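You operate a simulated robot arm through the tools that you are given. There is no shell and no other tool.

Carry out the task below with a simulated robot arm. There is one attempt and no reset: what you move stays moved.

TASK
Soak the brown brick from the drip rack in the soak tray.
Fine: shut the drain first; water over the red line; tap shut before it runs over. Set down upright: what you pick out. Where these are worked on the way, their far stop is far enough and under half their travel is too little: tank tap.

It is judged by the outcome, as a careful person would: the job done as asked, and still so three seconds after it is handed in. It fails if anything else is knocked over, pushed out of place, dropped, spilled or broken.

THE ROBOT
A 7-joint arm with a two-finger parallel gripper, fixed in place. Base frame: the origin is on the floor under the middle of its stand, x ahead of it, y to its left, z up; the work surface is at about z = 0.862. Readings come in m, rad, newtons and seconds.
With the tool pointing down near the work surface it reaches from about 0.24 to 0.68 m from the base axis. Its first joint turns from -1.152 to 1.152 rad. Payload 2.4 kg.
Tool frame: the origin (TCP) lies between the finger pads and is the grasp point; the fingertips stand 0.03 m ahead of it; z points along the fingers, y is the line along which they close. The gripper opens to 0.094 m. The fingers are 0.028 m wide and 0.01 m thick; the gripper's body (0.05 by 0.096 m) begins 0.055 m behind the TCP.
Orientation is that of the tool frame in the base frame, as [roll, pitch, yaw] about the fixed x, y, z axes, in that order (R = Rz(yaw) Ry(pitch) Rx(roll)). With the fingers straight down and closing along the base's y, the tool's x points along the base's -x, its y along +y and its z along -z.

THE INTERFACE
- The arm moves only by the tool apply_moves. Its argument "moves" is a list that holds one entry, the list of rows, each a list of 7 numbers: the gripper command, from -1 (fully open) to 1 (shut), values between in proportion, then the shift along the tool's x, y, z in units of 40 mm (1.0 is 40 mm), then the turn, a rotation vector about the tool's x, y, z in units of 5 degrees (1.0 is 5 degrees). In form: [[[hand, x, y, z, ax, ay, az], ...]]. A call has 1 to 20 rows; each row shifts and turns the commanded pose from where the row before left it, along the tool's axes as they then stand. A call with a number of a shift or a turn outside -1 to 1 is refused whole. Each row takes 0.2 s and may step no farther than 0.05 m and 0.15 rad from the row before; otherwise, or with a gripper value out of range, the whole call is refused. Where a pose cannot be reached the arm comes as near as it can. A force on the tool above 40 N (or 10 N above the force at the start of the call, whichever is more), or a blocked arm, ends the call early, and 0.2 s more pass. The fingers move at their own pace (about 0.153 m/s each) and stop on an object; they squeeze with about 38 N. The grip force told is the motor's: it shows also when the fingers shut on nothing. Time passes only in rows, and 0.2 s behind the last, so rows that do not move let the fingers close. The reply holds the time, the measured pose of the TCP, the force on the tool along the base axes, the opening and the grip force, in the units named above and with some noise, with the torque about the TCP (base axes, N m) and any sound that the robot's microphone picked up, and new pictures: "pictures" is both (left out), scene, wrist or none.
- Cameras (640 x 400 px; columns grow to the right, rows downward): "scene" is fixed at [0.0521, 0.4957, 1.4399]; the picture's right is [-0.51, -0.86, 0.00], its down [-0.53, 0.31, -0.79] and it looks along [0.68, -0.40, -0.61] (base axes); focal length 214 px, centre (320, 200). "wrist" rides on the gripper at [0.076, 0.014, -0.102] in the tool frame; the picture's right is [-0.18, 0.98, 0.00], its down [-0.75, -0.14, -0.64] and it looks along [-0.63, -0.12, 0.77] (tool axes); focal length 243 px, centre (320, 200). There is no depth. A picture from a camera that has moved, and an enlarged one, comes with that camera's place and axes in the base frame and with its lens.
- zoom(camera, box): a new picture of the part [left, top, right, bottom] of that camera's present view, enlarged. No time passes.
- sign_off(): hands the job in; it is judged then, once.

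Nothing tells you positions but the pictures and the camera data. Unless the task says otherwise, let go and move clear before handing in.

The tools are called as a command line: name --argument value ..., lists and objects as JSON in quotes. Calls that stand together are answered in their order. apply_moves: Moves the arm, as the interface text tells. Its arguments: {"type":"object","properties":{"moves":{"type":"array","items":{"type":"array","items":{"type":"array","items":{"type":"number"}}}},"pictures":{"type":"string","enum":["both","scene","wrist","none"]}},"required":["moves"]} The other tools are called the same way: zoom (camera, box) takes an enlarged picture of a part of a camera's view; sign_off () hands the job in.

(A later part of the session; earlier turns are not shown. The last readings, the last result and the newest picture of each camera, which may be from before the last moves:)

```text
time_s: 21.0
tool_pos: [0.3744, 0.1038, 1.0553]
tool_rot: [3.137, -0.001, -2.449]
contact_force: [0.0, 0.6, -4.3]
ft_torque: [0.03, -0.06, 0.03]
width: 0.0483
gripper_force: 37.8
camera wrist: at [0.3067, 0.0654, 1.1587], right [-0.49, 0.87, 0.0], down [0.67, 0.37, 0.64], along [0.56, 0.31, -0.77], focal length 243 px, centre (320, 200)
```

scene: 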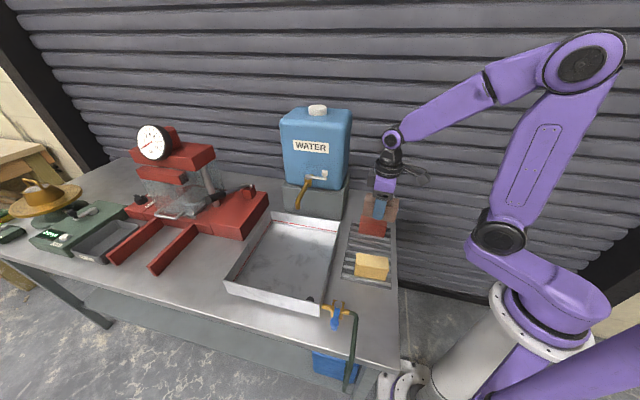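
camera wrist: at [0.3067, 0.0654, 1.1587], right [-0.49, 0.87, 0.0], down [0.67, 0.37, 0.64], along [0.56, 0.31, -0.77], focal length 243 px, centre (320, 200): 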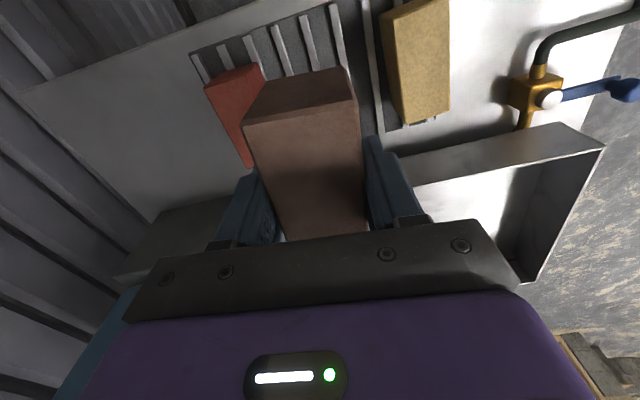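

The brick is lifted cleanly, weighing about 4.3 N. Next I'll carry it over the middle of the tray, away from the spout and the drain hole.

apply_moves --moves '[[[1, -0.813, 0.536, 0, 0, 0, 0], [1, -0.813, 0.536, 0, 0, 0, 0], [1, -0.813, 0.536, 0, 0, 0, 0], [1, -0.813, 0.536, 0, 0, 0, 0], [1, -0.813, 0.536, 0, 0, 0, 0], [1, -0.813, 0.536, 0, 0, 0, 0], [1, -0.813, 0.536, 0, 0, 0, 0], [1, 0, 0, 0, 0, 0, 0]]]' --pictures "both"

zoom --camera "scene" --box '[220, 150, 400, 320]'

```text
time_s: 22.8
tool_pos: [0.4547, 0.3681, 1.0559]
tool_rot: [3.138, 0.0, -2.449]
contact_force: [0.3, -0.1, -4.2]
ft_torque: [-0.02, 0.01, 0.01]
width: 0.0483
gripper_force: 38.0
camera wrist: at [0.3859, 0.3278, 1.1604], right [-0.49, 0.87, 0.0], down [0.67, 0.37, 0.64], along [0.56, 0.31, -0.77], focal length 243 px, centre (320, 200)
```

scene: 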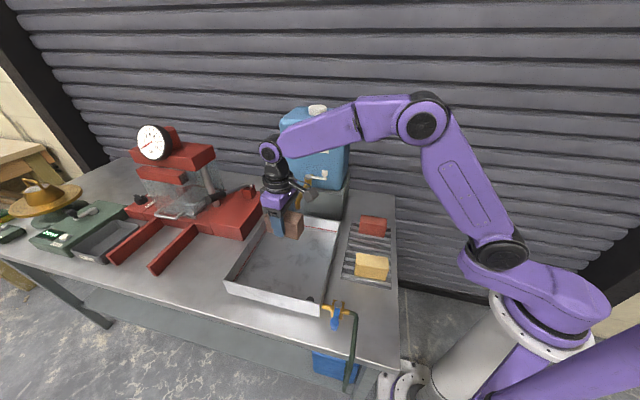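
wrist: 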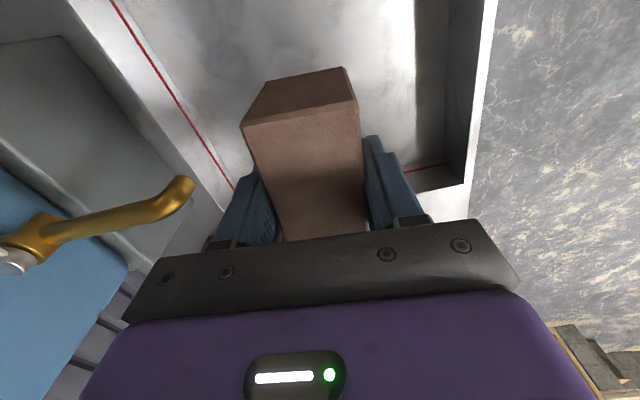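

```text
2.35 times, centred on (310, 235) of scene
camera zoom: at [0.0522, 0.4958, 1.4399], right [-0.51, -0.86, 0.0], down [-0.53, 0.31, -0.79], along [0.68, -0.4, -0.61], focal length 505 px, centre (344, 118)
```

zoom: 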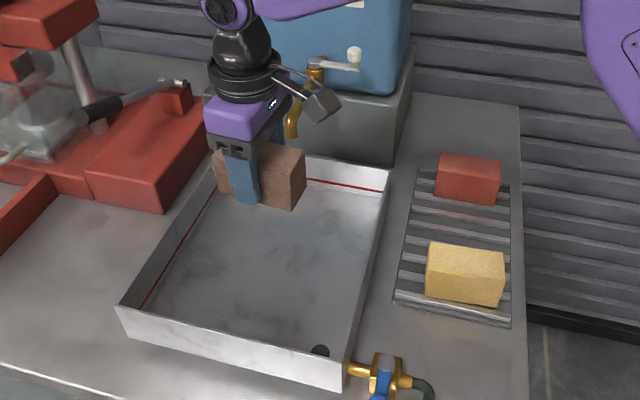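

The brick hangs over the tray's middle. I'll lower it most of the way, then feel for the floor.

apply_moves --moves '[[[1, 0, 0, 0.9, 0, 0, 0], [1, 0, 0, 0.9, 0, 0, 0], [1, 0, 0, 0.9, 0, 0, 0], [1, 0, 0, 0.7, 0, 0, 0], [1, 0, 0, 0, 0, 0, 0]]]' --pictures "both"

zoom --camera "scene" --box '[220, 150, 400, 320]'

```text
time_s: 24.0
tool_pos: [0.4533, 0.3652, 0.9207]
tool_rot: [3.138, 0.0, -2.449]
contact_force: [0.0, -0.7, -3.7]
ft_torque: [-0.02, -0.01, 0.02]
width: 0.0482
gripper_force: 38.0
camera wrist: at [0.386, 0.3267, 1.0238], right [-0.49, 0.87, 0.0], down [0.67, 0.37, 0.64], along [0.56, 0.31, -0.77], focal length 243 px, centre (320, 200)
```

scene: 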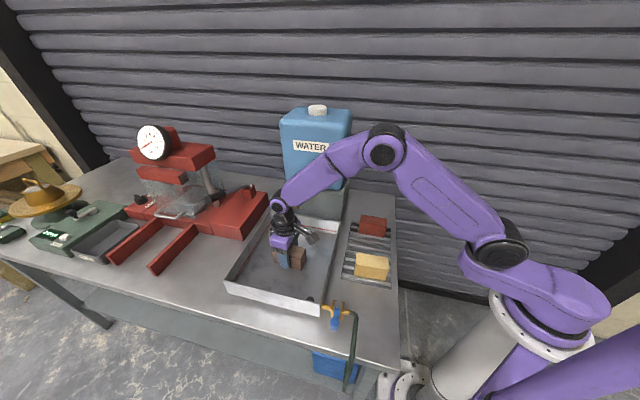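
wrist: 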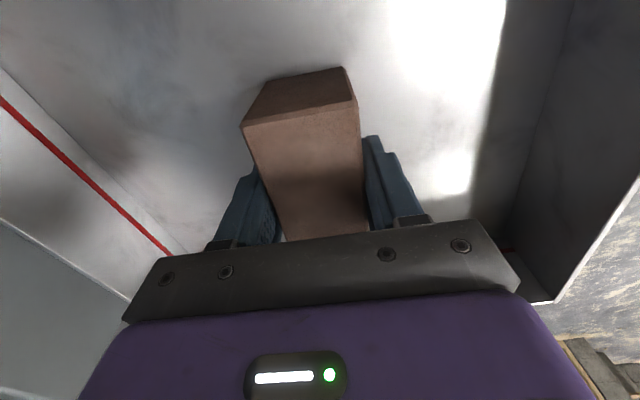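

```text
2.35 times, centred on (310, 235) of scene
camera zoom: at [0.0522, 0.4958, 1.4399], right [-0.51, -0.86, 0.0], down [-0.53, 0.31, -0.79], along [0.68, -0.4, -0.61], focal length 505 px, centre (344, 118)
```

zoom: 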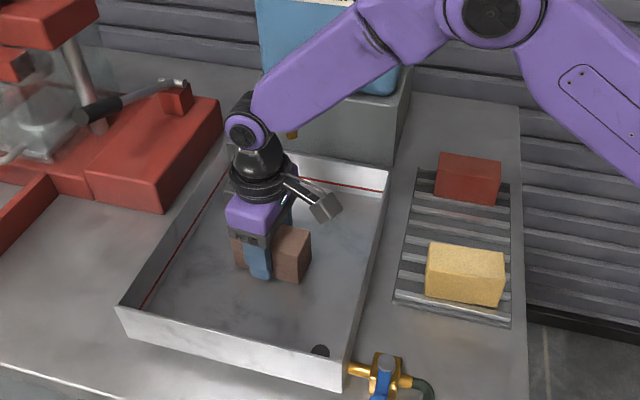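

apply_moves --moves '[[[1, 0, 0, 0.08, 0, 0, 0], [1, 0, 0, 0.08, 0, 0, 0], [1, 0, 0, 0.08, 0, 0, 0], [1, 0, 0, 0.05, 0, 0, 0], [1, 0, 0, 0, 0, 0, 0]]]' --pictures "none"

```text
time_s: 25.2
tool_pos: [0.4572, 0.3672, 0.9119]
tool_rot: [3.137, 0.013, -2.449]
contact_force: [5.2, 0.6, 33.3]
ft_torque: [-0.01, -0.34, 0.11]
width: 0.0484
gripper_force: 37.9
```

The brick has touched the floor at TCP z ≈ 0.912. I'll ease off the downward push before releasing.

apply_moves --moves '[[[1, 0, 0, -0.04, 0, 0, 0], [1, 0, 0, 0, 0, 0, 0]]]' --pictures "both"

zoom --camera "scene" --box '[250, 200, 340, 300]'

zoom --camera "wrist" --box '[180, 40, 480, 250]'

```text
time_s: 25.8
tool_pos: [0.4551, 0.3667, 0.9125]
tool_rot: [3.138, 0.006, -2.449]
contact_force: [8.3, 4.1, 18.0]
ft_torque: [0.46, -0.81, -0.06]
width: 0.0483
gripper_force: 38.1
camera wrist: at [0.3867, 0.3274, 1.0148], right [-0.49, 0.87, 0.0], down [0.67, 0.37, 0.65], along [0.56, 0.32, -0.76], focal length 243 px, centre (320, 200)
```

scene: 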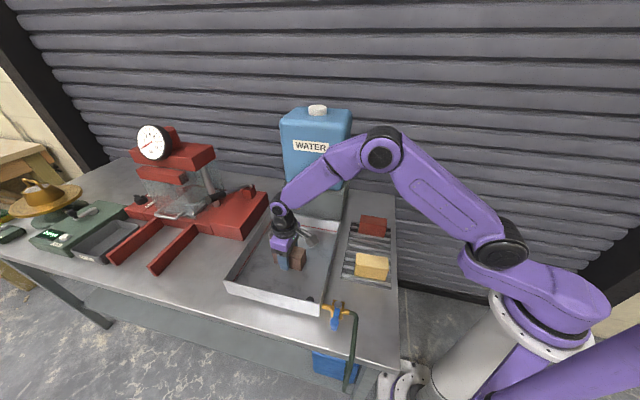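
wrist: 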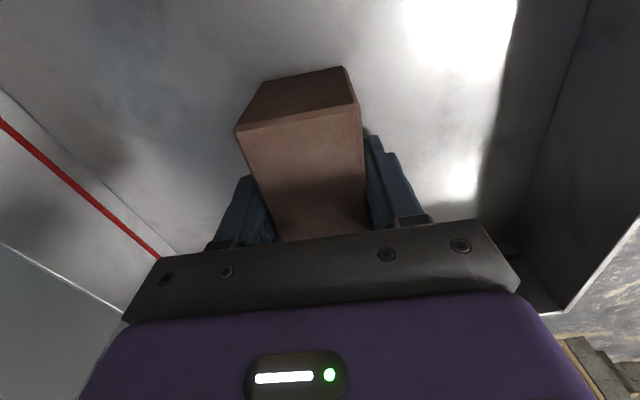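

```text
4.00 times, centred on (295, 250) of scene
camera zoom: at [0.052, 0.4956, 1.44], right [-0.51, -0.86, 0.0], down [-0.53, 0.31, -0.79], along [0.68, -0.4, -0.61], focal length 858 px, centre (420, 0)
```

zoom: 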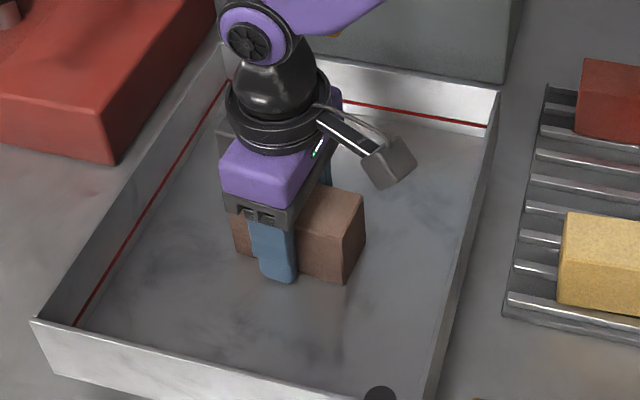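

```text
1.90 times, centred on (330, 145) of wrist
camera zoom: at [0.3867, 0.3274, 1.0148], right [-0.49, 0.87, 0.0], down [0.67, 0.37, 0.65], along [0.56, 0.32, -0.76], focal length 462 px, centre (301, 305)
```

zoom: 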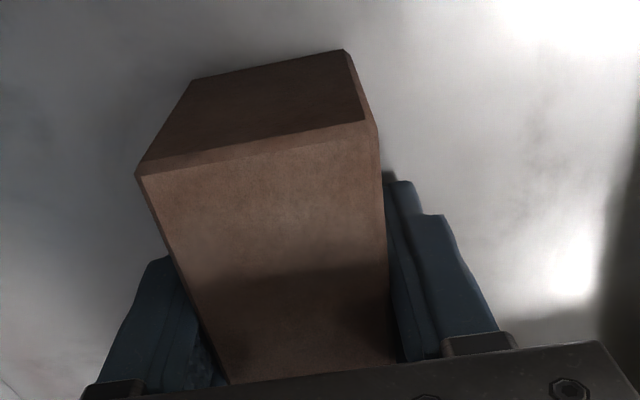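

apply_moves --moves '[[[1, 0, 0, -0.035, 0, 0, 0], [1, 0, 0, 0, 0, 0, 0]]]' --pictures "none"

```text
time_s: 26.4
tool_pos: [0.4536, 0.3652, 0.9133]
tool_rot: [3.139, -0.001, -2.447]
contact_force: [3.5, 3.0, 9.8]
ft_torque: [0.41, -0.67, 0.01]
width: 0.0481
gripper_force: 38.0
```

zoom --camera "wrist" --box '[180, 40, 480, 250]'

zoom --camera "scene" --box '[270, 220, 330, 280]'

```text
1.90 times, centred on (330, 145) of wrist
camera zoom: at [0.3857, 0.3269, 1.0154], right [-0.49, 0.87, 0.0], down [0.67, 0.37, 0.64], along [0.56, 0.31, -0.77], focal length 462 px, centre (301, 305)
```

zoom: 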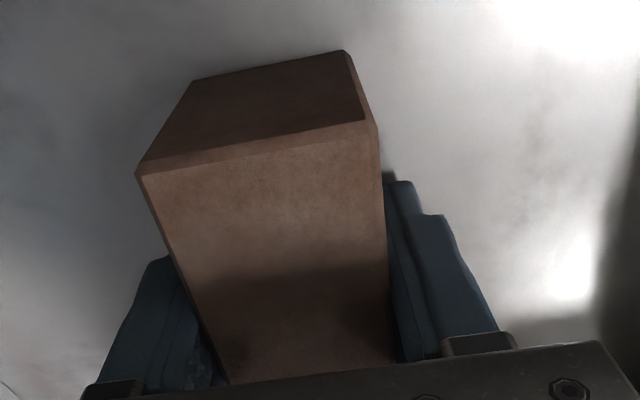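

```text
6.67 times, centred on (300, 250) of scene
camera zoom: at [0.0521, 0.4957, 1.4399], right [-0.51, -0.86, 0.0], down [-0.53, 0.31, -0.79], along [0.68, -0.4, -0.61], focal length 1430 px, centre (453, -133)
```

zoom: 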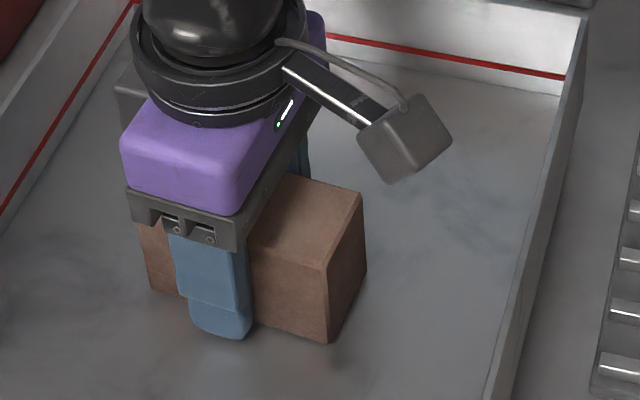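

Forces and the picture both show the brick slightly nose-down at its left end, by about 2–3°. I'll level it with a small wrist turn before letting go.

apply_moves --moves '[[[1, 0, 0, 0, 0, -0.2, 0], [1, 0, 0, 0, 0, -0.2, 0], [1, 0, 0, 0, 0, 0, 0]]]' --pictures "none"

zoom --camera "scene" --box '[270, 220, 330, 280]'

```text
time_s: 27.2
tool_pos: [0.4524, 0.3658, 0.9115]
tool_rot: [3.139, 0.03, -2.448]
contact_force: [-5.5, -1.5, 14.5]
ft_torque: [-0.8, 0.72, -0.16]
width: 0.0482
gripper_force: 38.1
```

```text
6.67 times, centred on (300, 250) of scene
camera zoom: at [0.0517, 0.4956, 1.44], right [-0.51, -0.86, 0.0], down [-0.53, 0.31, -0.79], along [0.68, -0.4, -0.61], focal length 1430 px, centre (453, -133)
```

zoom: 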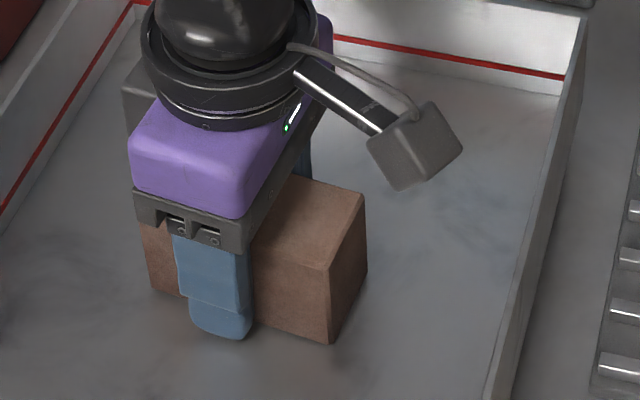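

The torque flipped while the brick stayed put, so it's flat on the floor. I'll go halfway back to neutral, then release and check.

apply_moves --moves '[[[1, 0, 0, -0.02, 0, 0.17, 0], [1, 0, 0, -0.01, 0, 0, 0]]]' --pictures "none"

```text
time_s: 27.8
tool_pos: [0.4548, 0.3651, 0.9134]
tool_rot: [3.14, 0.019, -2.448]
contact_force: [0.8, 0.0, -3.5]
ft_torque: [0.01, -0.01, 0.0]
width: 0.0482
gripper_force: 37.8
```

apply_moves --moves '[[[1, 0, 0, 0.012, 0, 0, 0], [0.2, 0, 0, 0, 0, 0, 0], [-0.2, 0, 0, 0, 0, 0, 0], [-0.489, 0, 0, 0, 0, 0, 0], [-0.489, 0, 0, 0, 0, 0, 0]]]' --pictures "both"

zoom --camera "scene" --box '[270, 220, 330, 280]'

zoom --camera "wrist" --box '[180, 40, 480, 250]'

```text
time_s: 29.0
tool_pos: [0.4555, 0.3668, 0.9134]
tool_rot: [3.141, 0.021, -2.449]
contact_force: [-0.3, -0.1, 0.4]
ft_torque: [-0.01, 0.0, 0.03]
width: 0.07
gripper_force: 0.2
camera wrist: at [0.3853, 0.326, 1.0154], right [-0.49, 0.87, 0.01], down [0.66, 0.36, 0.66], along [0.57, 0.32, -0.75], focal length 243 px, centre (320, 200)
```

scene: 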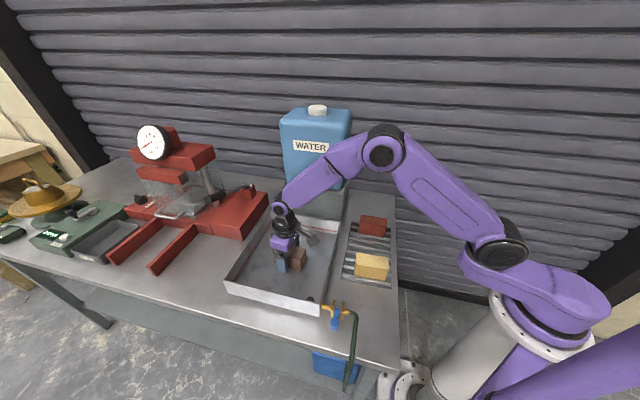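
wrist: 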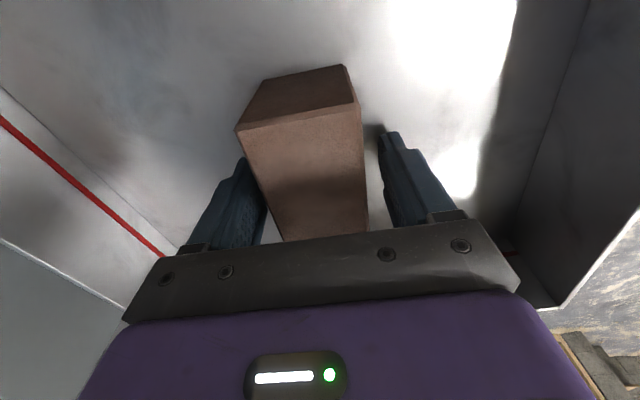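

```text
6.67 times, centred on (300, 250) of scene
camera zoom: at [0.0521, 0.4957, 1.4399], right [-0.51, -0.86, 0.0], down [-0.53, 0.31, -0.79], along [0.68, -0.4, -0.61], focal length 1430 px, centre (453, -133)
```

zoom: 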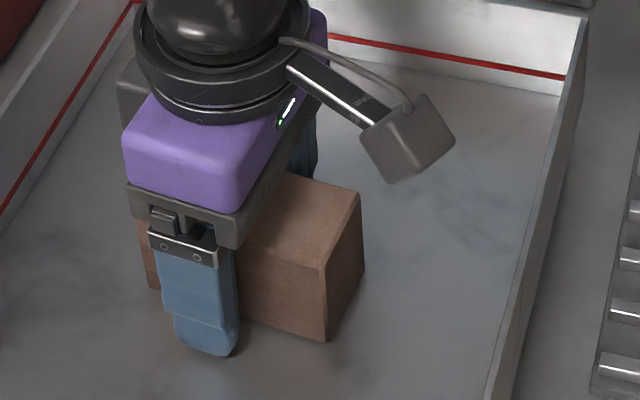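

```text
1.90 times, centred on (330, 145) of wrist
camera zoom: at [0.3853, 0.326, 1.0154], right [-0.49, 0.87, 0.01], down [0.66, 0.36, 0.66], along [0.57, 0.32, -0.75], focal length 462 px, centre (301, 305)
```

zoom: 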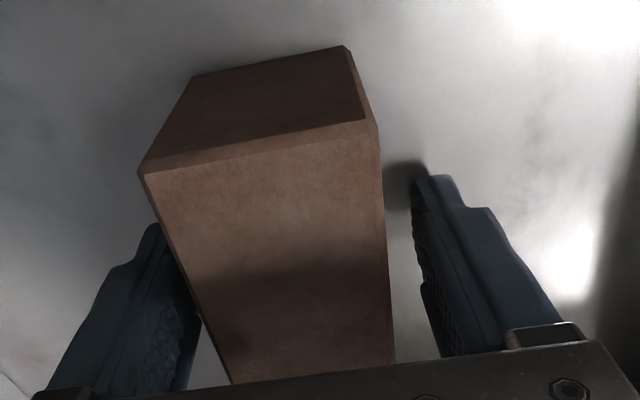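

The brick is released and standing flat. I'll lift the hand straight up and confirm.

apply_moves --moves '[[[-0.489, 0, 0, -0.3, 0, 0, 0], [-0.489, 0, 0, -0.7, 0, 0, 0], [-0.489, 0, 0, -0.9, 0, 0.23, 0], [-0.489, 0, 0, -1, 0, 0, 0], [-0.489, 0, 0, -1, 0, 0, 0], [-0.489, 0, 0, -1, 0, 0, 0], [-0.489, 0, 0, -0.6, 0, 0, 0]]]' --pictures "both"

zoom --camera "scene" --box '[220, 190, 400, 330]'

zoom --camera "wrist" --box '[0, 40, 300, 280]'

```text
time_s: 30.6
tool_pos: [0.4534, 0.3645, 1.1344]
tool_rot: [3.139, 0.0, -2.446]
contact_force: [0.2, 0.7, 0.3]
ft_torque: [-0.03, 0.02, -0.02]
width: 0.0696
gripper_force: 0.0
camera wrist: at [0.385, 0.3256, 1.2375], right [-0.49, 0.87, 0.0], down [0.67, 0.37, 0.64], along [0.56, 0.31, -0.77], focal length 243 px, centre (320, 200)
```

scene: 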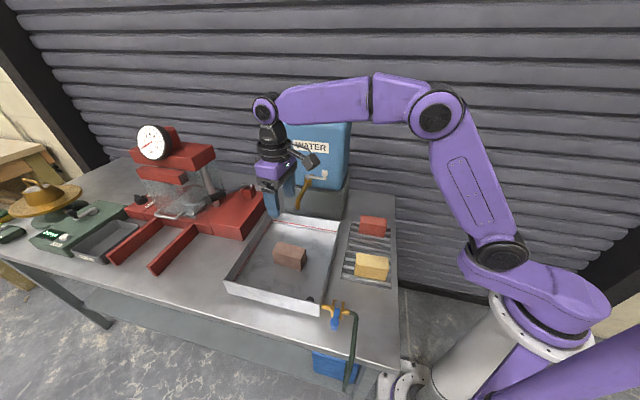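
wrist: 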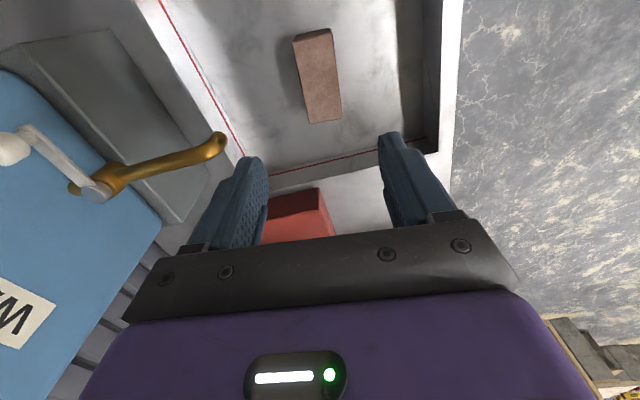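

```text
2.86 times, centred on (310, 260) of scene
camera zoom: at [0.0521, 0.4957, 1.4399], right [-0.51, -0.86, 0.0], down [-0.53, 0.31, -0.79], along [0.68, -0.4, -0.61], focal length 613 px, centre (349, 29)
```

zoom: 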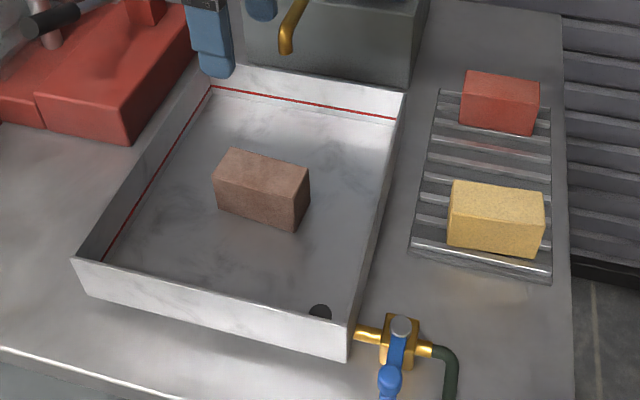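

```text
1.67 times, centred on (150, 160) of wrist
camera zoom: at [0.385, 0.3256, 1.2375], right [-0.49, 0.87, 0.0], down [0.67, 0.37, 0.64], along [0.56, 0.31, -0.77], focal length 404 px, centre (603, 267)
```

zoom: 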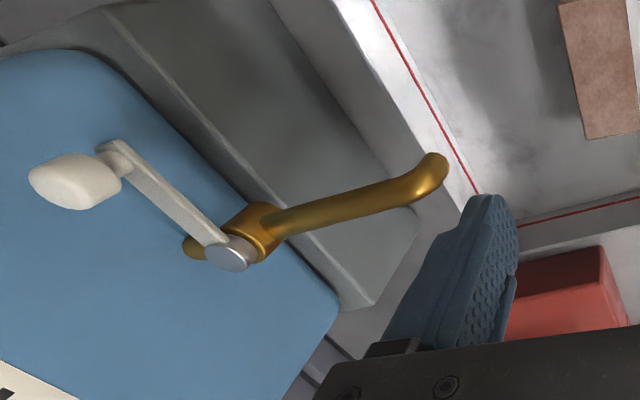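

The brown brick is flat in the tray and the drain is shut. The tap is next: its pivot looks to be near (0.59, 0.225, 1.07) and its white knob near (0.545, 0.19, 1.10). I'll raise and turn the hand to look at the tap from the front.

apply_moves --moves '[[[-0.489, 0, 0, -0.8, 0, 0, 1], [-0.489, 0, 0, -0.8, 0, 0, 1], [-0.489, 0, 0, 0, 0, 0, 1], [-0.489, 0, 0, 0, 0, 0, 1], [-0.489, 0, 0, 0, 0, 0, 1], [-0.489, 0, 0, 0, 0, 0, 1], [-0.489, 0, 0, 0, 0, 0, 1], [-0.489, 0, 0, 0, 0, 0, 1], [-0.489, 0, 0, 0, 0, 0, 1], [-0.489, 0, 0, 0, 0, 0, 1], [-0.489, 0, 0, 0, 0, 0, 1], [-0.489, 0, 0, 0, 0, 0, 1], [-0.489, 0, 0, 0, 0, 0, 1], [-0.489, 0, 0, 0, 0, 0, 1], [-0.489, 0, 0, 0, 0, 0, 1], [-0.489, 0, 0, 0, 0, 0, 1], [-0.489, 0, 0, 0, 0, 0, 0.8]]]' --pictures "both"

zoom --camera "wrist" --box '[180, 60, 480, 260]'

zoom --camera "scene" --box '[270, 90, 370, 220]'

```text
time_s: 34.2
tool_pos: [0.4538, 0.3641, 1.1966]
tool_rot: [3.139, -0.004, 2.369]
contact_force: [0.6, 0.8, -1.0]
ft_torque: [0.03, -0.01, 0.02]
width: 0.0698
gripper_force: 0.1
camera wrist: at [0.4085, 0.4264, 1.3009], right [0.82, 0.57, 0.0], down [0.44, -0.63, 0.64], along [0.37, -0.52, -0.77], focal length 243 px, centre (320, 200)
```

scene: 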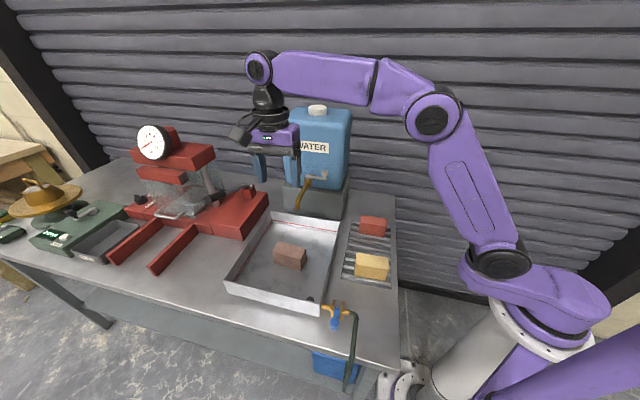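
wrist: 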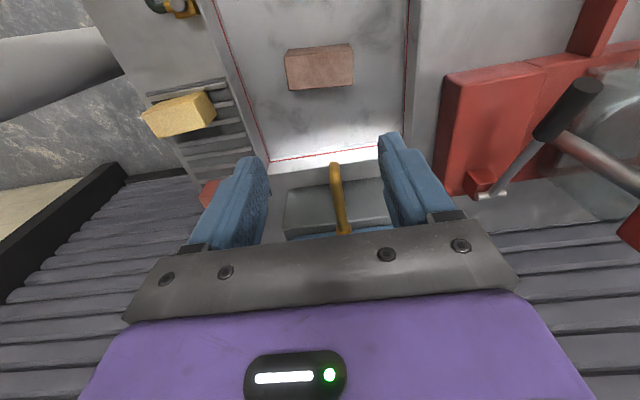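

```text
2.00 times, centred on (330, 160) of wrist
camera zoom: at [0.4085, 0.4264, 1.3009], right [0.82, 0.57, 0.0], down [0.44, -0.63, 0.64], along [0.37, -0.52, -0.77], focal length 485 px, centre (300, 280)
```

zoom: 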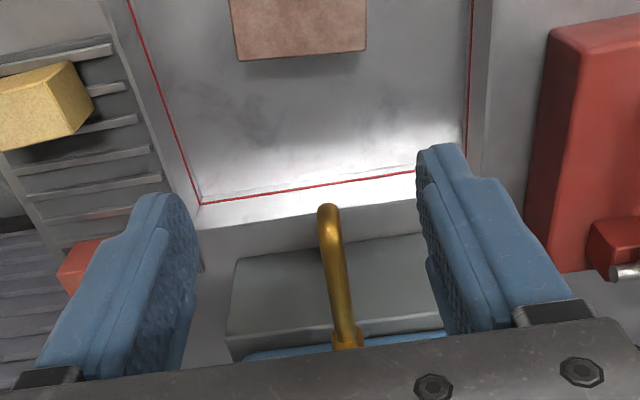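

```text
3.08 times, centred on (320, 155) of scene
camera zoom: at [0.0521, 0.4957, 1.4399], right [-0.51, -0.86, 0.0], down [-0.53, 0.31, -0.79], along [0.68, -0.4, -0.61], focal length 660 px, centre (320, 338)
```

zoom: 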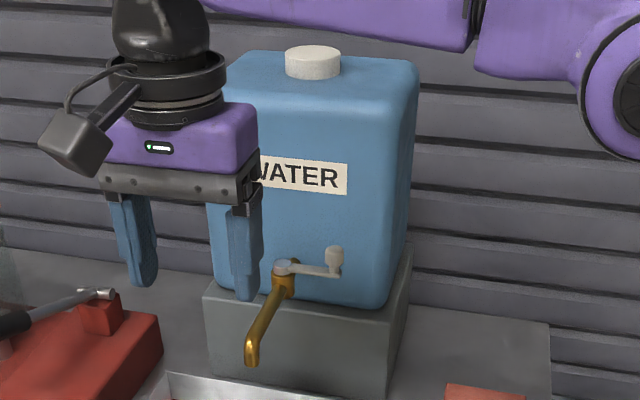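

apply_moves --moves '[[[-0.489, -0.8, -0.03, 0, 0, 0, 0], [-0.489, -0.8, -0.03, 0, 0, 0, 0], [-0.489, -0.3, -0.03, 0, 0, 0, 0]]]' --pictures "both"

zoom --camera "wrist" --box '[180, 60, 480, 260]'

zoom --camera "scene" --box '[270, 90, 370, 220]'

```text
time_s: 35.0
tool_pos: [0.5066, 0.3106, 1.197]
tool_rot: [3.14, -0.004, 2.369]
contact_force: [-0.8, -0.1, -0.2]
ft_torque: [0.0, 0.0, 0.01]
width: 0.0699
gripper_force: 0.1
camera wrist: at [0.4608, 0.3713, 1.3014], right [0.82, 0.58, 0.0], down [0.44, -0.63, 0.64], along [0.37, -0.52, -0.77], focal length 243 px, centre (320, 200)
```

scene: 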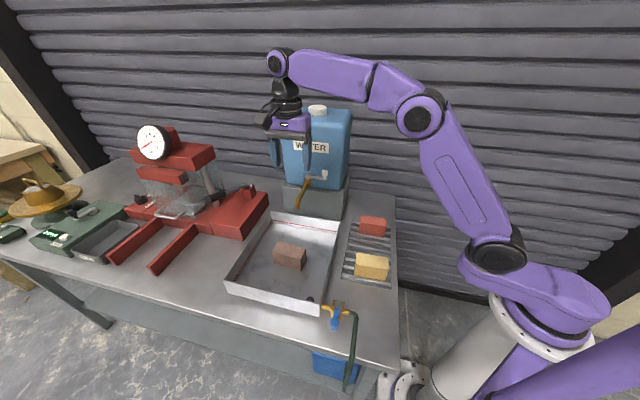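
wrist: 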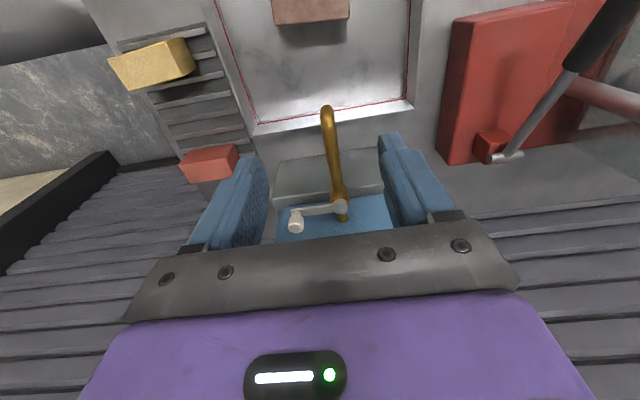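

```text
2.00 times, centred on (330, 160) of wrist
camera zoom: at [0.4608, 0.3713, 1.3014], right [0.82, 0.58, 0.0], down [0.44, -0.63, 0.64], along [0.37, -0.52, -0.77], focal length 485 px, centre (300, 280)
```

zoom: 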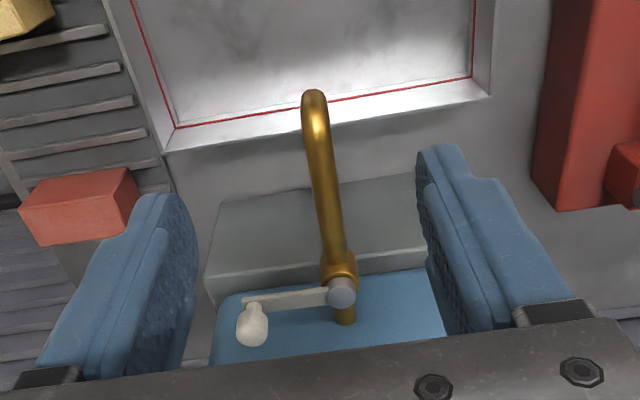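

```text
3.08 times, centred on (320, 155) of scene
camera zoom: at [0.0521, 0.4957, 1.4399], right [-0.51, -0.86, 0.0], down [-0.53, 0.31, -0.79], along [0.68, -0.4, -0.61], focal length 660 px, centre (320, 338)
```

zoom: 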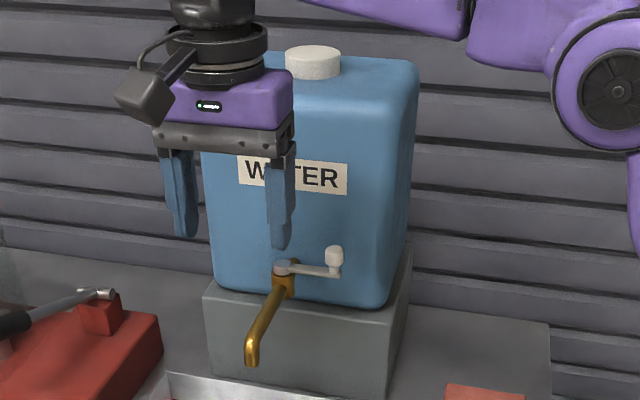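

Now I have a good view of the tap: pivot ≈ (0.605, 0.218, 1.06), knob ≈ (0.563, 0.176, 1.08), and the tank face is about 4.5 cm behind the knob. I'll tilt the fingers 25° forward so the gripper body stays off the tank, and hover above the knob.

apply_moves --moves '[[[-0.064, 0, 0, 0, 0, -1, 0], [-0.064, 0, 0, 0, 0, -1, 0], [-0.064, 0, 0, 0, 0, -1, 0], [-0.064, 0, 0, 0, 0, -1, 0], [-0.064, 0, 0, 0, 0, -1, 0], [-0.064, -0.63, -0.36, 0.48, 0, 0, 0], [-0.064, -0.63, -0.36, 0.48, 0, 0, 0], [-0.064, -0.63, -0.36, 0.48, 0, 0, 0]]]' --pictures "both"

zoom --camera "wrist" --box '[200, 60, 460, 260]'

zoom --camera "scene" --box '[270, 90, 370, 220]'

```text
time_s: 36.8
tool_pos: [0.5405, 0.2113, 1.1751]
tool_rot: [3.139, 0.435, 2.37]
contact_force: [0.3, -0.1, 0.8]
ft_torque: [0.01, 0.02, 0.01]
width: 0.05
gripper_force: 0.1
camera wrist: at [0.4706, 0.2986, 1.2366], right [0.81, 0.59, 0.08], down [0.2, -0.39, 0.9], along [0.56, -0.71, -0.43], focal length 243 px, centre (320, 200)
```

scene: 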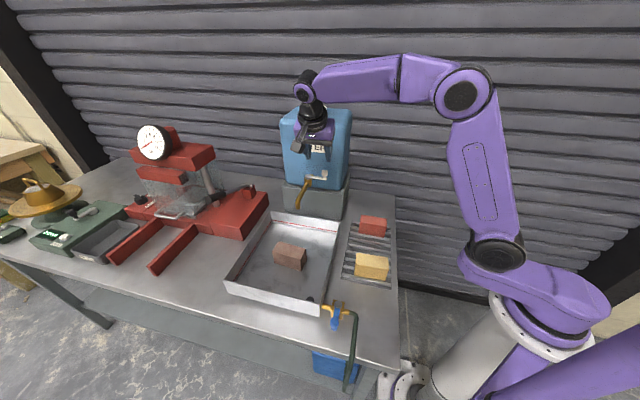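
wrist: 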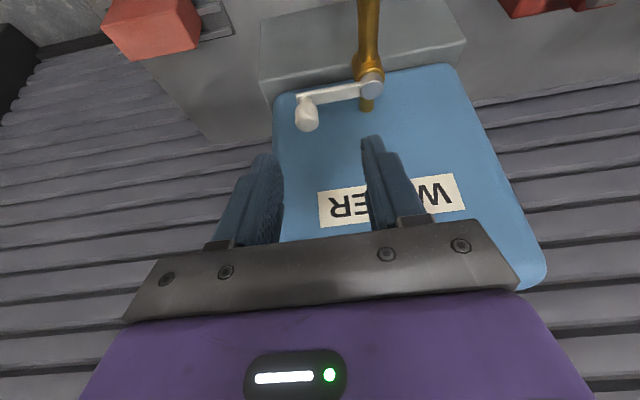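

```text
2.00 times, centred on (330, 160) of wrist
camera zoom: at [0.4706, 0.2986, 1.2366], right [0.81, 0.59, 0.08], down [0.2, -0.39, 0.9], along [0.56, -0.71, -0.43], focal length 485 px, centre (300, 280)
```

zoom: 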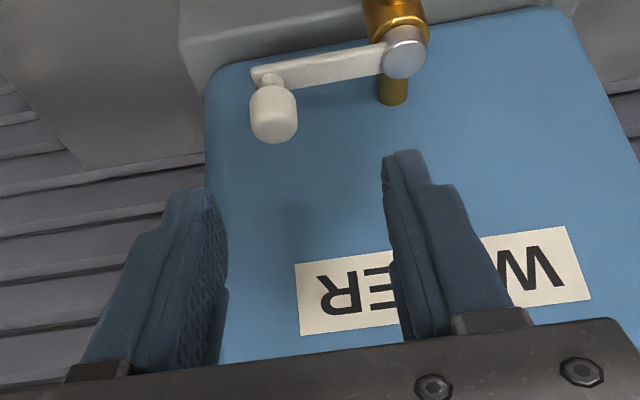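

```text
3.08 times, centred on (320, 155) of scene
camera zoom: at [0.0521, 0.4958, 1.4399], right [-0.51, -0.86, 0.0], down [-0.53, 0.31, -0.79], along [0.68, -0.4, -0.61], focal length 660 px, centre (320, 338)
```

zoom: 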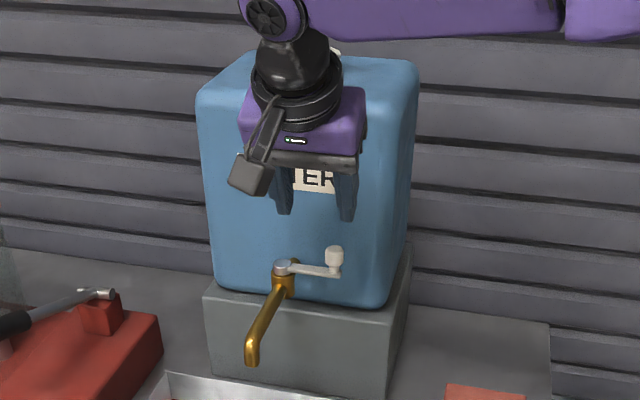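

apply_moves --moves '[[[-0.064, 0.02, -0.28, 0.4, 0, 0, 0], [-0.064, 0.02, 0, 0.5, 0, 0, 0], [-0.064, 0, 0, 0, 0, 0, 0]]]' --pictures "both"

zoom --camera "wrist" --box '[200, 60, 460, 260]'

zoom --camera "scene" --box '[280, 100, 360, 200]'

```text
time_s: 37.6
tool_pos: [0.5445, 0.1952, 1.1427]
tool_rot: [3.14, 0.433, 2.37]
contact_force: [-1.3, -1.0, 0.0]
ft_torque: [-0.01, 0.02, -0.01]
width: 0.0499
gripper_force: 0.1
camera wrist: at [0.4728, 0.2821, 1.2043], right [0.81, 0.59, 0.08], down [0.2, -0.39, 0.9], along [0.56, -0.71, -0.43], focal length 243 px, centre (320, 200)
```

scene: 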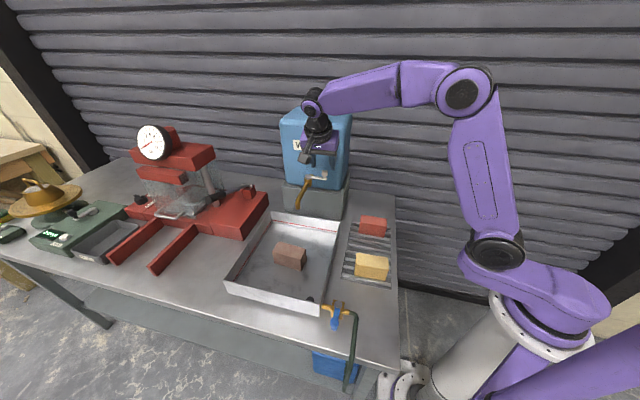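
wrist: 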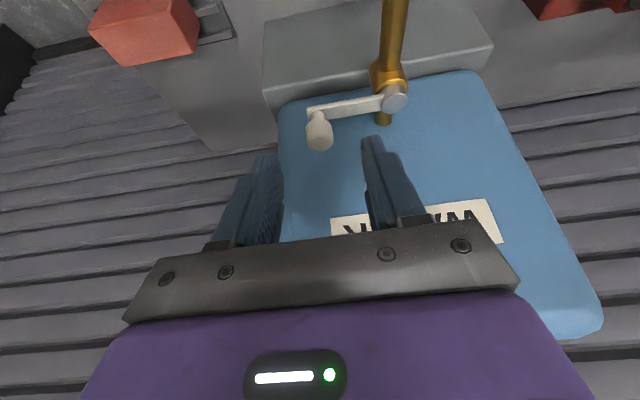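

```text
2.00 times, centred on (330, 160) of wrist
camera zoom: at [0.4728, 0.2821, 1.2043], right [0.81, 0.59, 0.08], down [0.2, -0.39, 0.9], along [0.56, -0.71, -0.43], focal length 485 px, centre (300, 280)
```

zoom: 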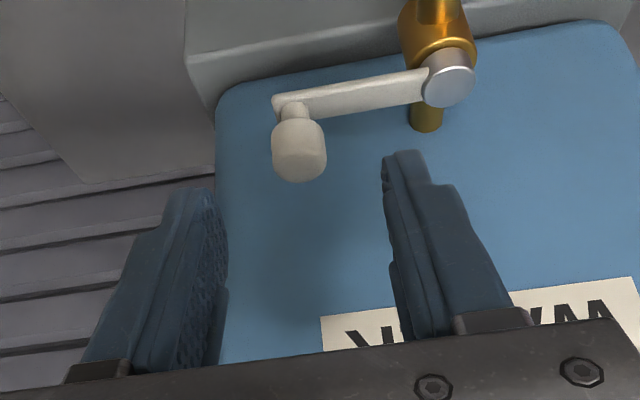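

```text
4.00 times, centred on (320, 150) of scene
camera zoom: at [0.0521, 0.4957, 1.4399], right [-0.51, -0.86, 0.0], down [-0.53, 0.31, -0.79], along [0.68, -0.4, -0.61], focal length 858 px, centre (320, 400)
```

zoom: 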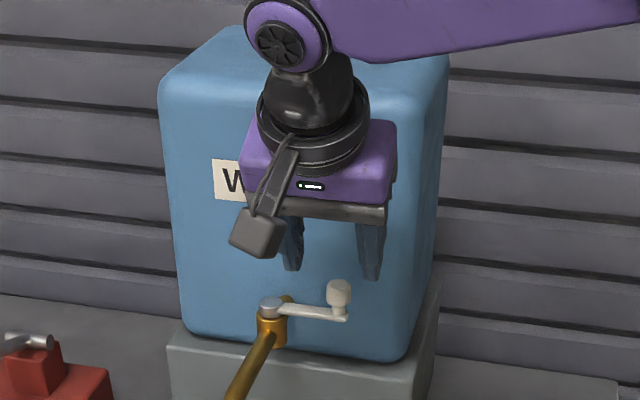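

apply_moves --moves '[[[-0.064, -0.01, -0.04, 0.4, 0, 0, 0], [-0.064, -0.01, -0.04, 0.4, 0, 0, 0], [-0.064, -0.01, 0, 0.28, 0, 0, 0], [-0.064, 0, 0, 0, 0, 0, 0]]]' --pictures "both"

zoom --camera "wrist" --box '[200, 60, 460, 260]'

zoom --camera "scene" --box '[280, 120, 360, 220]'

```text
time_s: 38.6
tool_pos: [0.5562, 0.1788, 1.1045]
tool_rot: [3.14, 0.434, 2.368]
contact_force: [-0.5, 0.3, 0.6]
ft_torque: [0.04, -0.01, -0.02]
width: 0.05
gripper_force: 0.1
camera wrist: at [0.4845, 0.2671, 1.1657], right [0.81, 0.59, 0.08], down [0.2, -0.39, 0.9], along [0.56, -0.71, -0.43], focal length 243 px, centre (320, 200)
```

scene: 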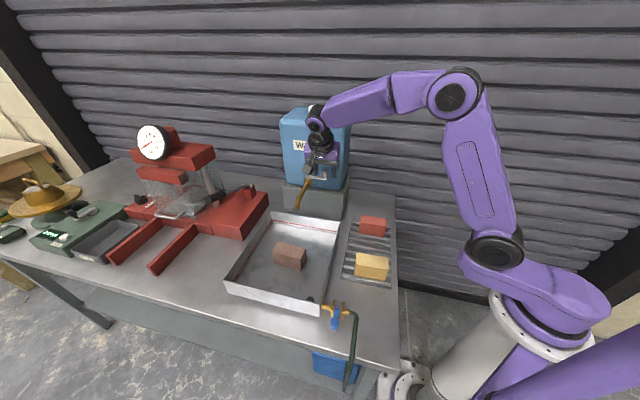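
wrist: 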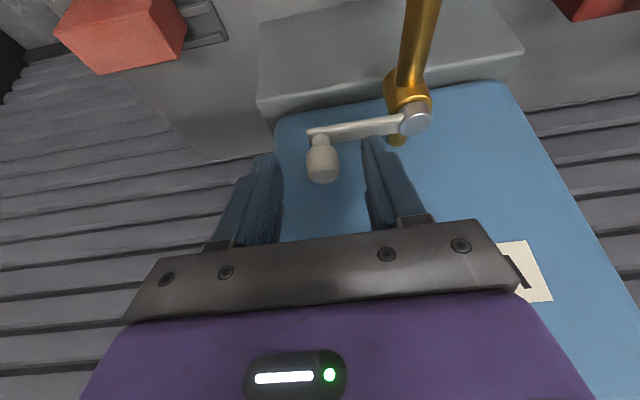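

```text
2.00 times, centred on (330, 160) of wrist
camera zoom: at [0.4845, 0.2671, 1.1657], right [0.81, 0.59, 0.08], down [0.2, -0.39, 0.9], along [0.56, -0.71, -0.43], focal length 485 px, centre (300, 280)
```

zoom: 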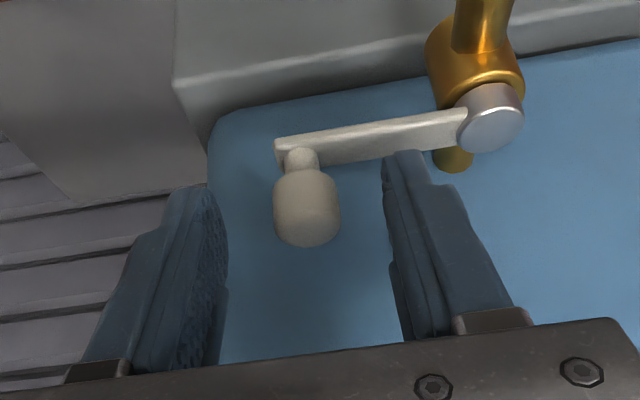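

```text
4.00 times, centred on (320, 170) of scene
camera zoom: at [0.0521, 0.4957, 1.4399], right [-0.51, -0.86, 0.0], down [-0.53, 0.31, -0.79], along [0.68, -0.4, -0.61], focal length 858 px, centre (320, 320)
```

zoom: 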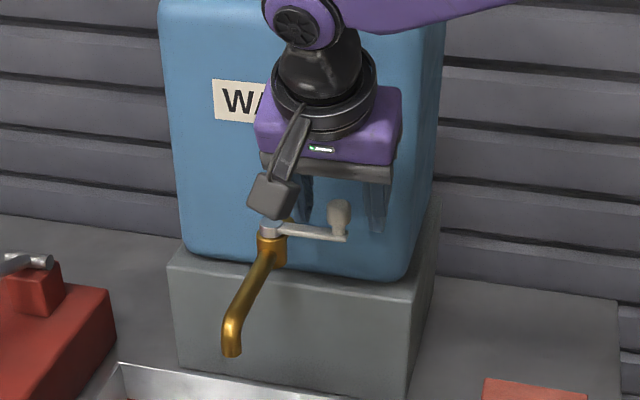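

The knob is right between the fingers. I'll grip it now.

apply_moves --moves '[[[0.5, 0, 0, 0, 0, 0, 0], [1, 0, 0, 0, 0, 0, 0], [1, 0, 0, 0, 0, 0, 0]]]' --pictures "wrist"

zoom --camera "wrist" --box '[200, 60, 460, 260]'

```text
time_s: 39.4
tool_pos: [0.5559, 0.1804, 1.1051]
tool_rot: [3.136, 0.434, 2.368]
contact_force: [11.0, 9.1, -5.4]
ft_torque: [0.27, -0.37, 0.09]
width: 0.0189
gripper_force: 44.9
camera wrist: at [0.4848, 0.2686, 1.1658], right [0.8, 0.59, 0.08], down [0.2, -0.39, 0.9], along [0.56, -0.71, -0.43], focal length 243 px, centre (320, 200)
```

wrist: 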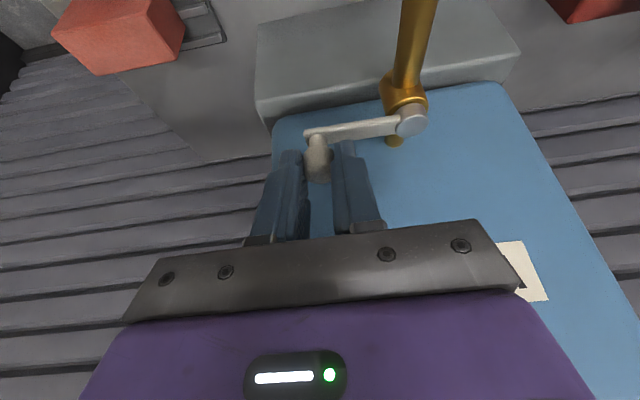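

```text
2.00 times, centred on (330, 160) of wrist
camera zoom: at [0.4848, 0.2686, 1.1658], right [0.8, 0.59, 0.08], down [0.2, -0.39, 0.9], along [0.56, -0.71, -0.43], focal length 485 px, centre (300, 280)
```

zoom: 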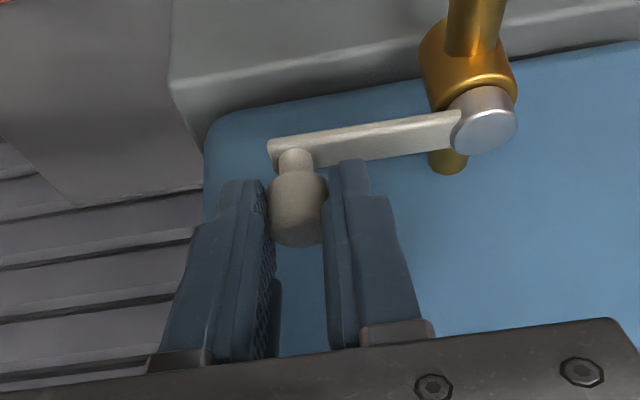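

The grip is good, with about 14 N of side load from a couple of millimetres' offset. I'll relieve that and start swinging the lever toward the front.

apply_moves --moves '[[[1, 0, 0.04, 0, 0, 0, 0], [1, 0.1186, 0.006, -0.0551, 0, 0, 0], [1, 0.1174, 0.017, -0.0546, 0, 0, 0], [1, 0.1159, 0.028, -0.0538, 0, 0, 0]]]' --pictures "wrist"

zoom --camera "wrist" --box '[200, 60, 460, 260]'

```text
time_s: 40.4
tool_pos: [0.5479, 0.1933, 1.1036]
tool_rot: [-3.141, 0.435, 2.369]
contact_force: [13.2, 0.5, -5.4]
ft_torque: [0.01, -0.42, -0.24]
width: 0.0193
gripper_force: 45.0
camera wrist: at [0.4766, 0.2799, 1.166], right [0.81, 0.59, 0.08], down [0.2, -0.39, 0.9], along [0.56, -0.71, -0.43], focal length 243 px, centre (320, 200)
```

wrist: 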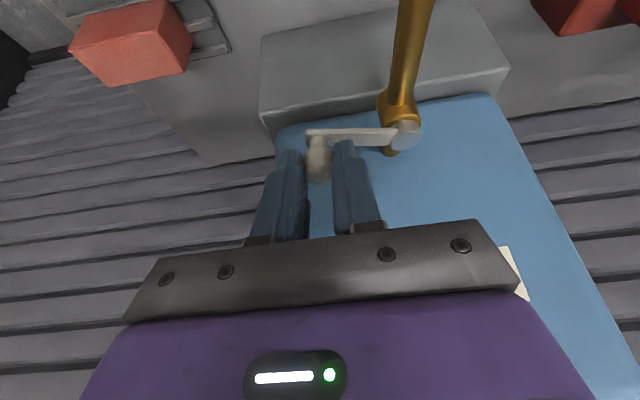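

```text
2.00 times, centred on (330, 160) of wrist
camera zoom: at [0.4766, 0.2799, 1.166], right [0.81, 0.59, 0.08], down [0.2, -0.39, 0.9], along [0.56, -0.71, -0.43], focal length 485 px, centre (300, 280)
```

zoom: 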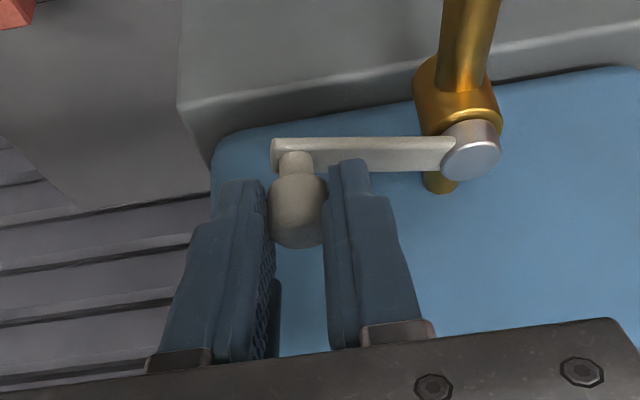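

apply_moves --moves '[[[1, 0.111, 0.07, -0.052, 0, 0, 0], [1, 0.111, 0.06, -0.052, 0, 0, 0], [1, 0.103, 0.065, -0.048, 0, 0, 0], [1, 0.103, 0.065, -0.048, 0, 0, 0], [1, 0.091, 0.084, -0.042, 0, 0, 0], [1, 0.091, 0.084, -0.042, 0, 0, 0]]]' --pictures "both"

zoom --camera "wrist" --box '[200, 60, 460, 260]'

zoom --camera "scene" --box '[220, 150, 400, 320]'

```text
time_s: 41.8
tool_pos: [0.5356, 0.2242, 1.1037]
tool_rot: [-3.137, 0.43, 2.37]
contact_force: [-21.8, -6.5, 1.6]
ft_torque: [-0.27, 0.48, -0.6]
width: 0.019
gripper_force: 45.0
camera wrist: at [0.4665, 0.3121, 1.1662], right [0.81, 0.59, 0.07], down [0.2, -0.39, 0.9], along [0.56, -0.71, -0.43], focal length 243 px, centre (320, 200)
```

scene: 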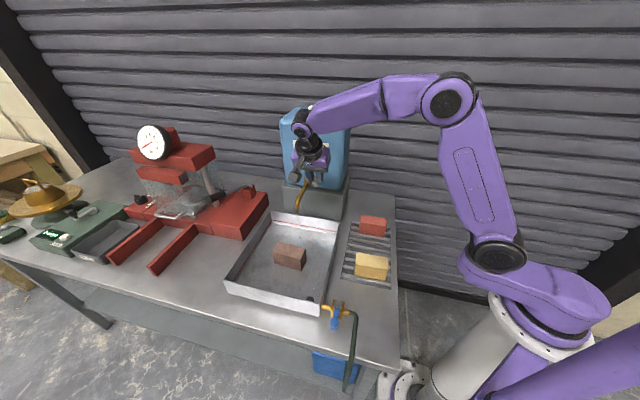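
wrist: 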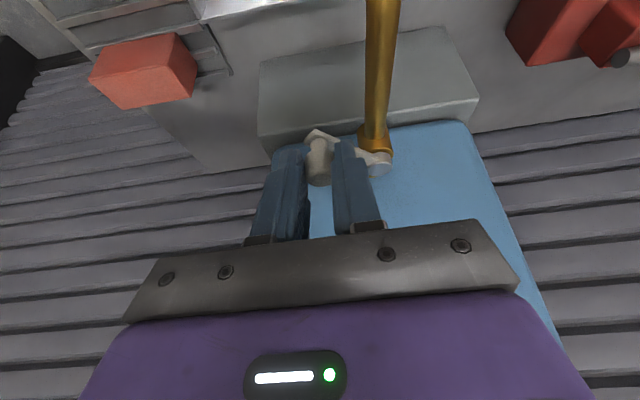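

```text
2.00 times, centred on (330, 160) of wrist
camera zoom: at [0.4665, 0.3121, 1.1662], right [0.81, 0.59, 0.07], down [0.2, -0.39, 0.9], along [0.56, -0.71, -0.43], focal length 485 px, centre (300, 280)
```

zoom: 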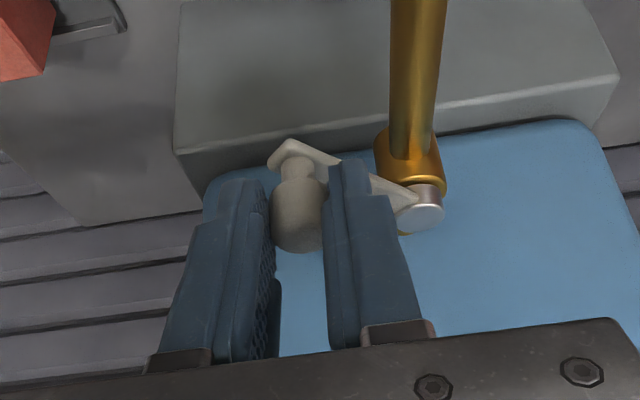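

```text
2.35 times, centred on (310, 235) of scene
camera zoom: at [0.0513, 0.4955, 1.44], right [-0.51, -0.86, 0.0], down [-0.53, 0.31, -0.79], along [0.68, -0.4, -0.61], focal length 505 px, centre (344, 118)
```

zoom: 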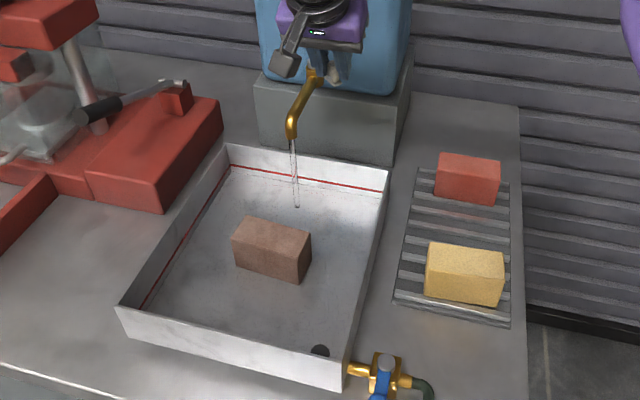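

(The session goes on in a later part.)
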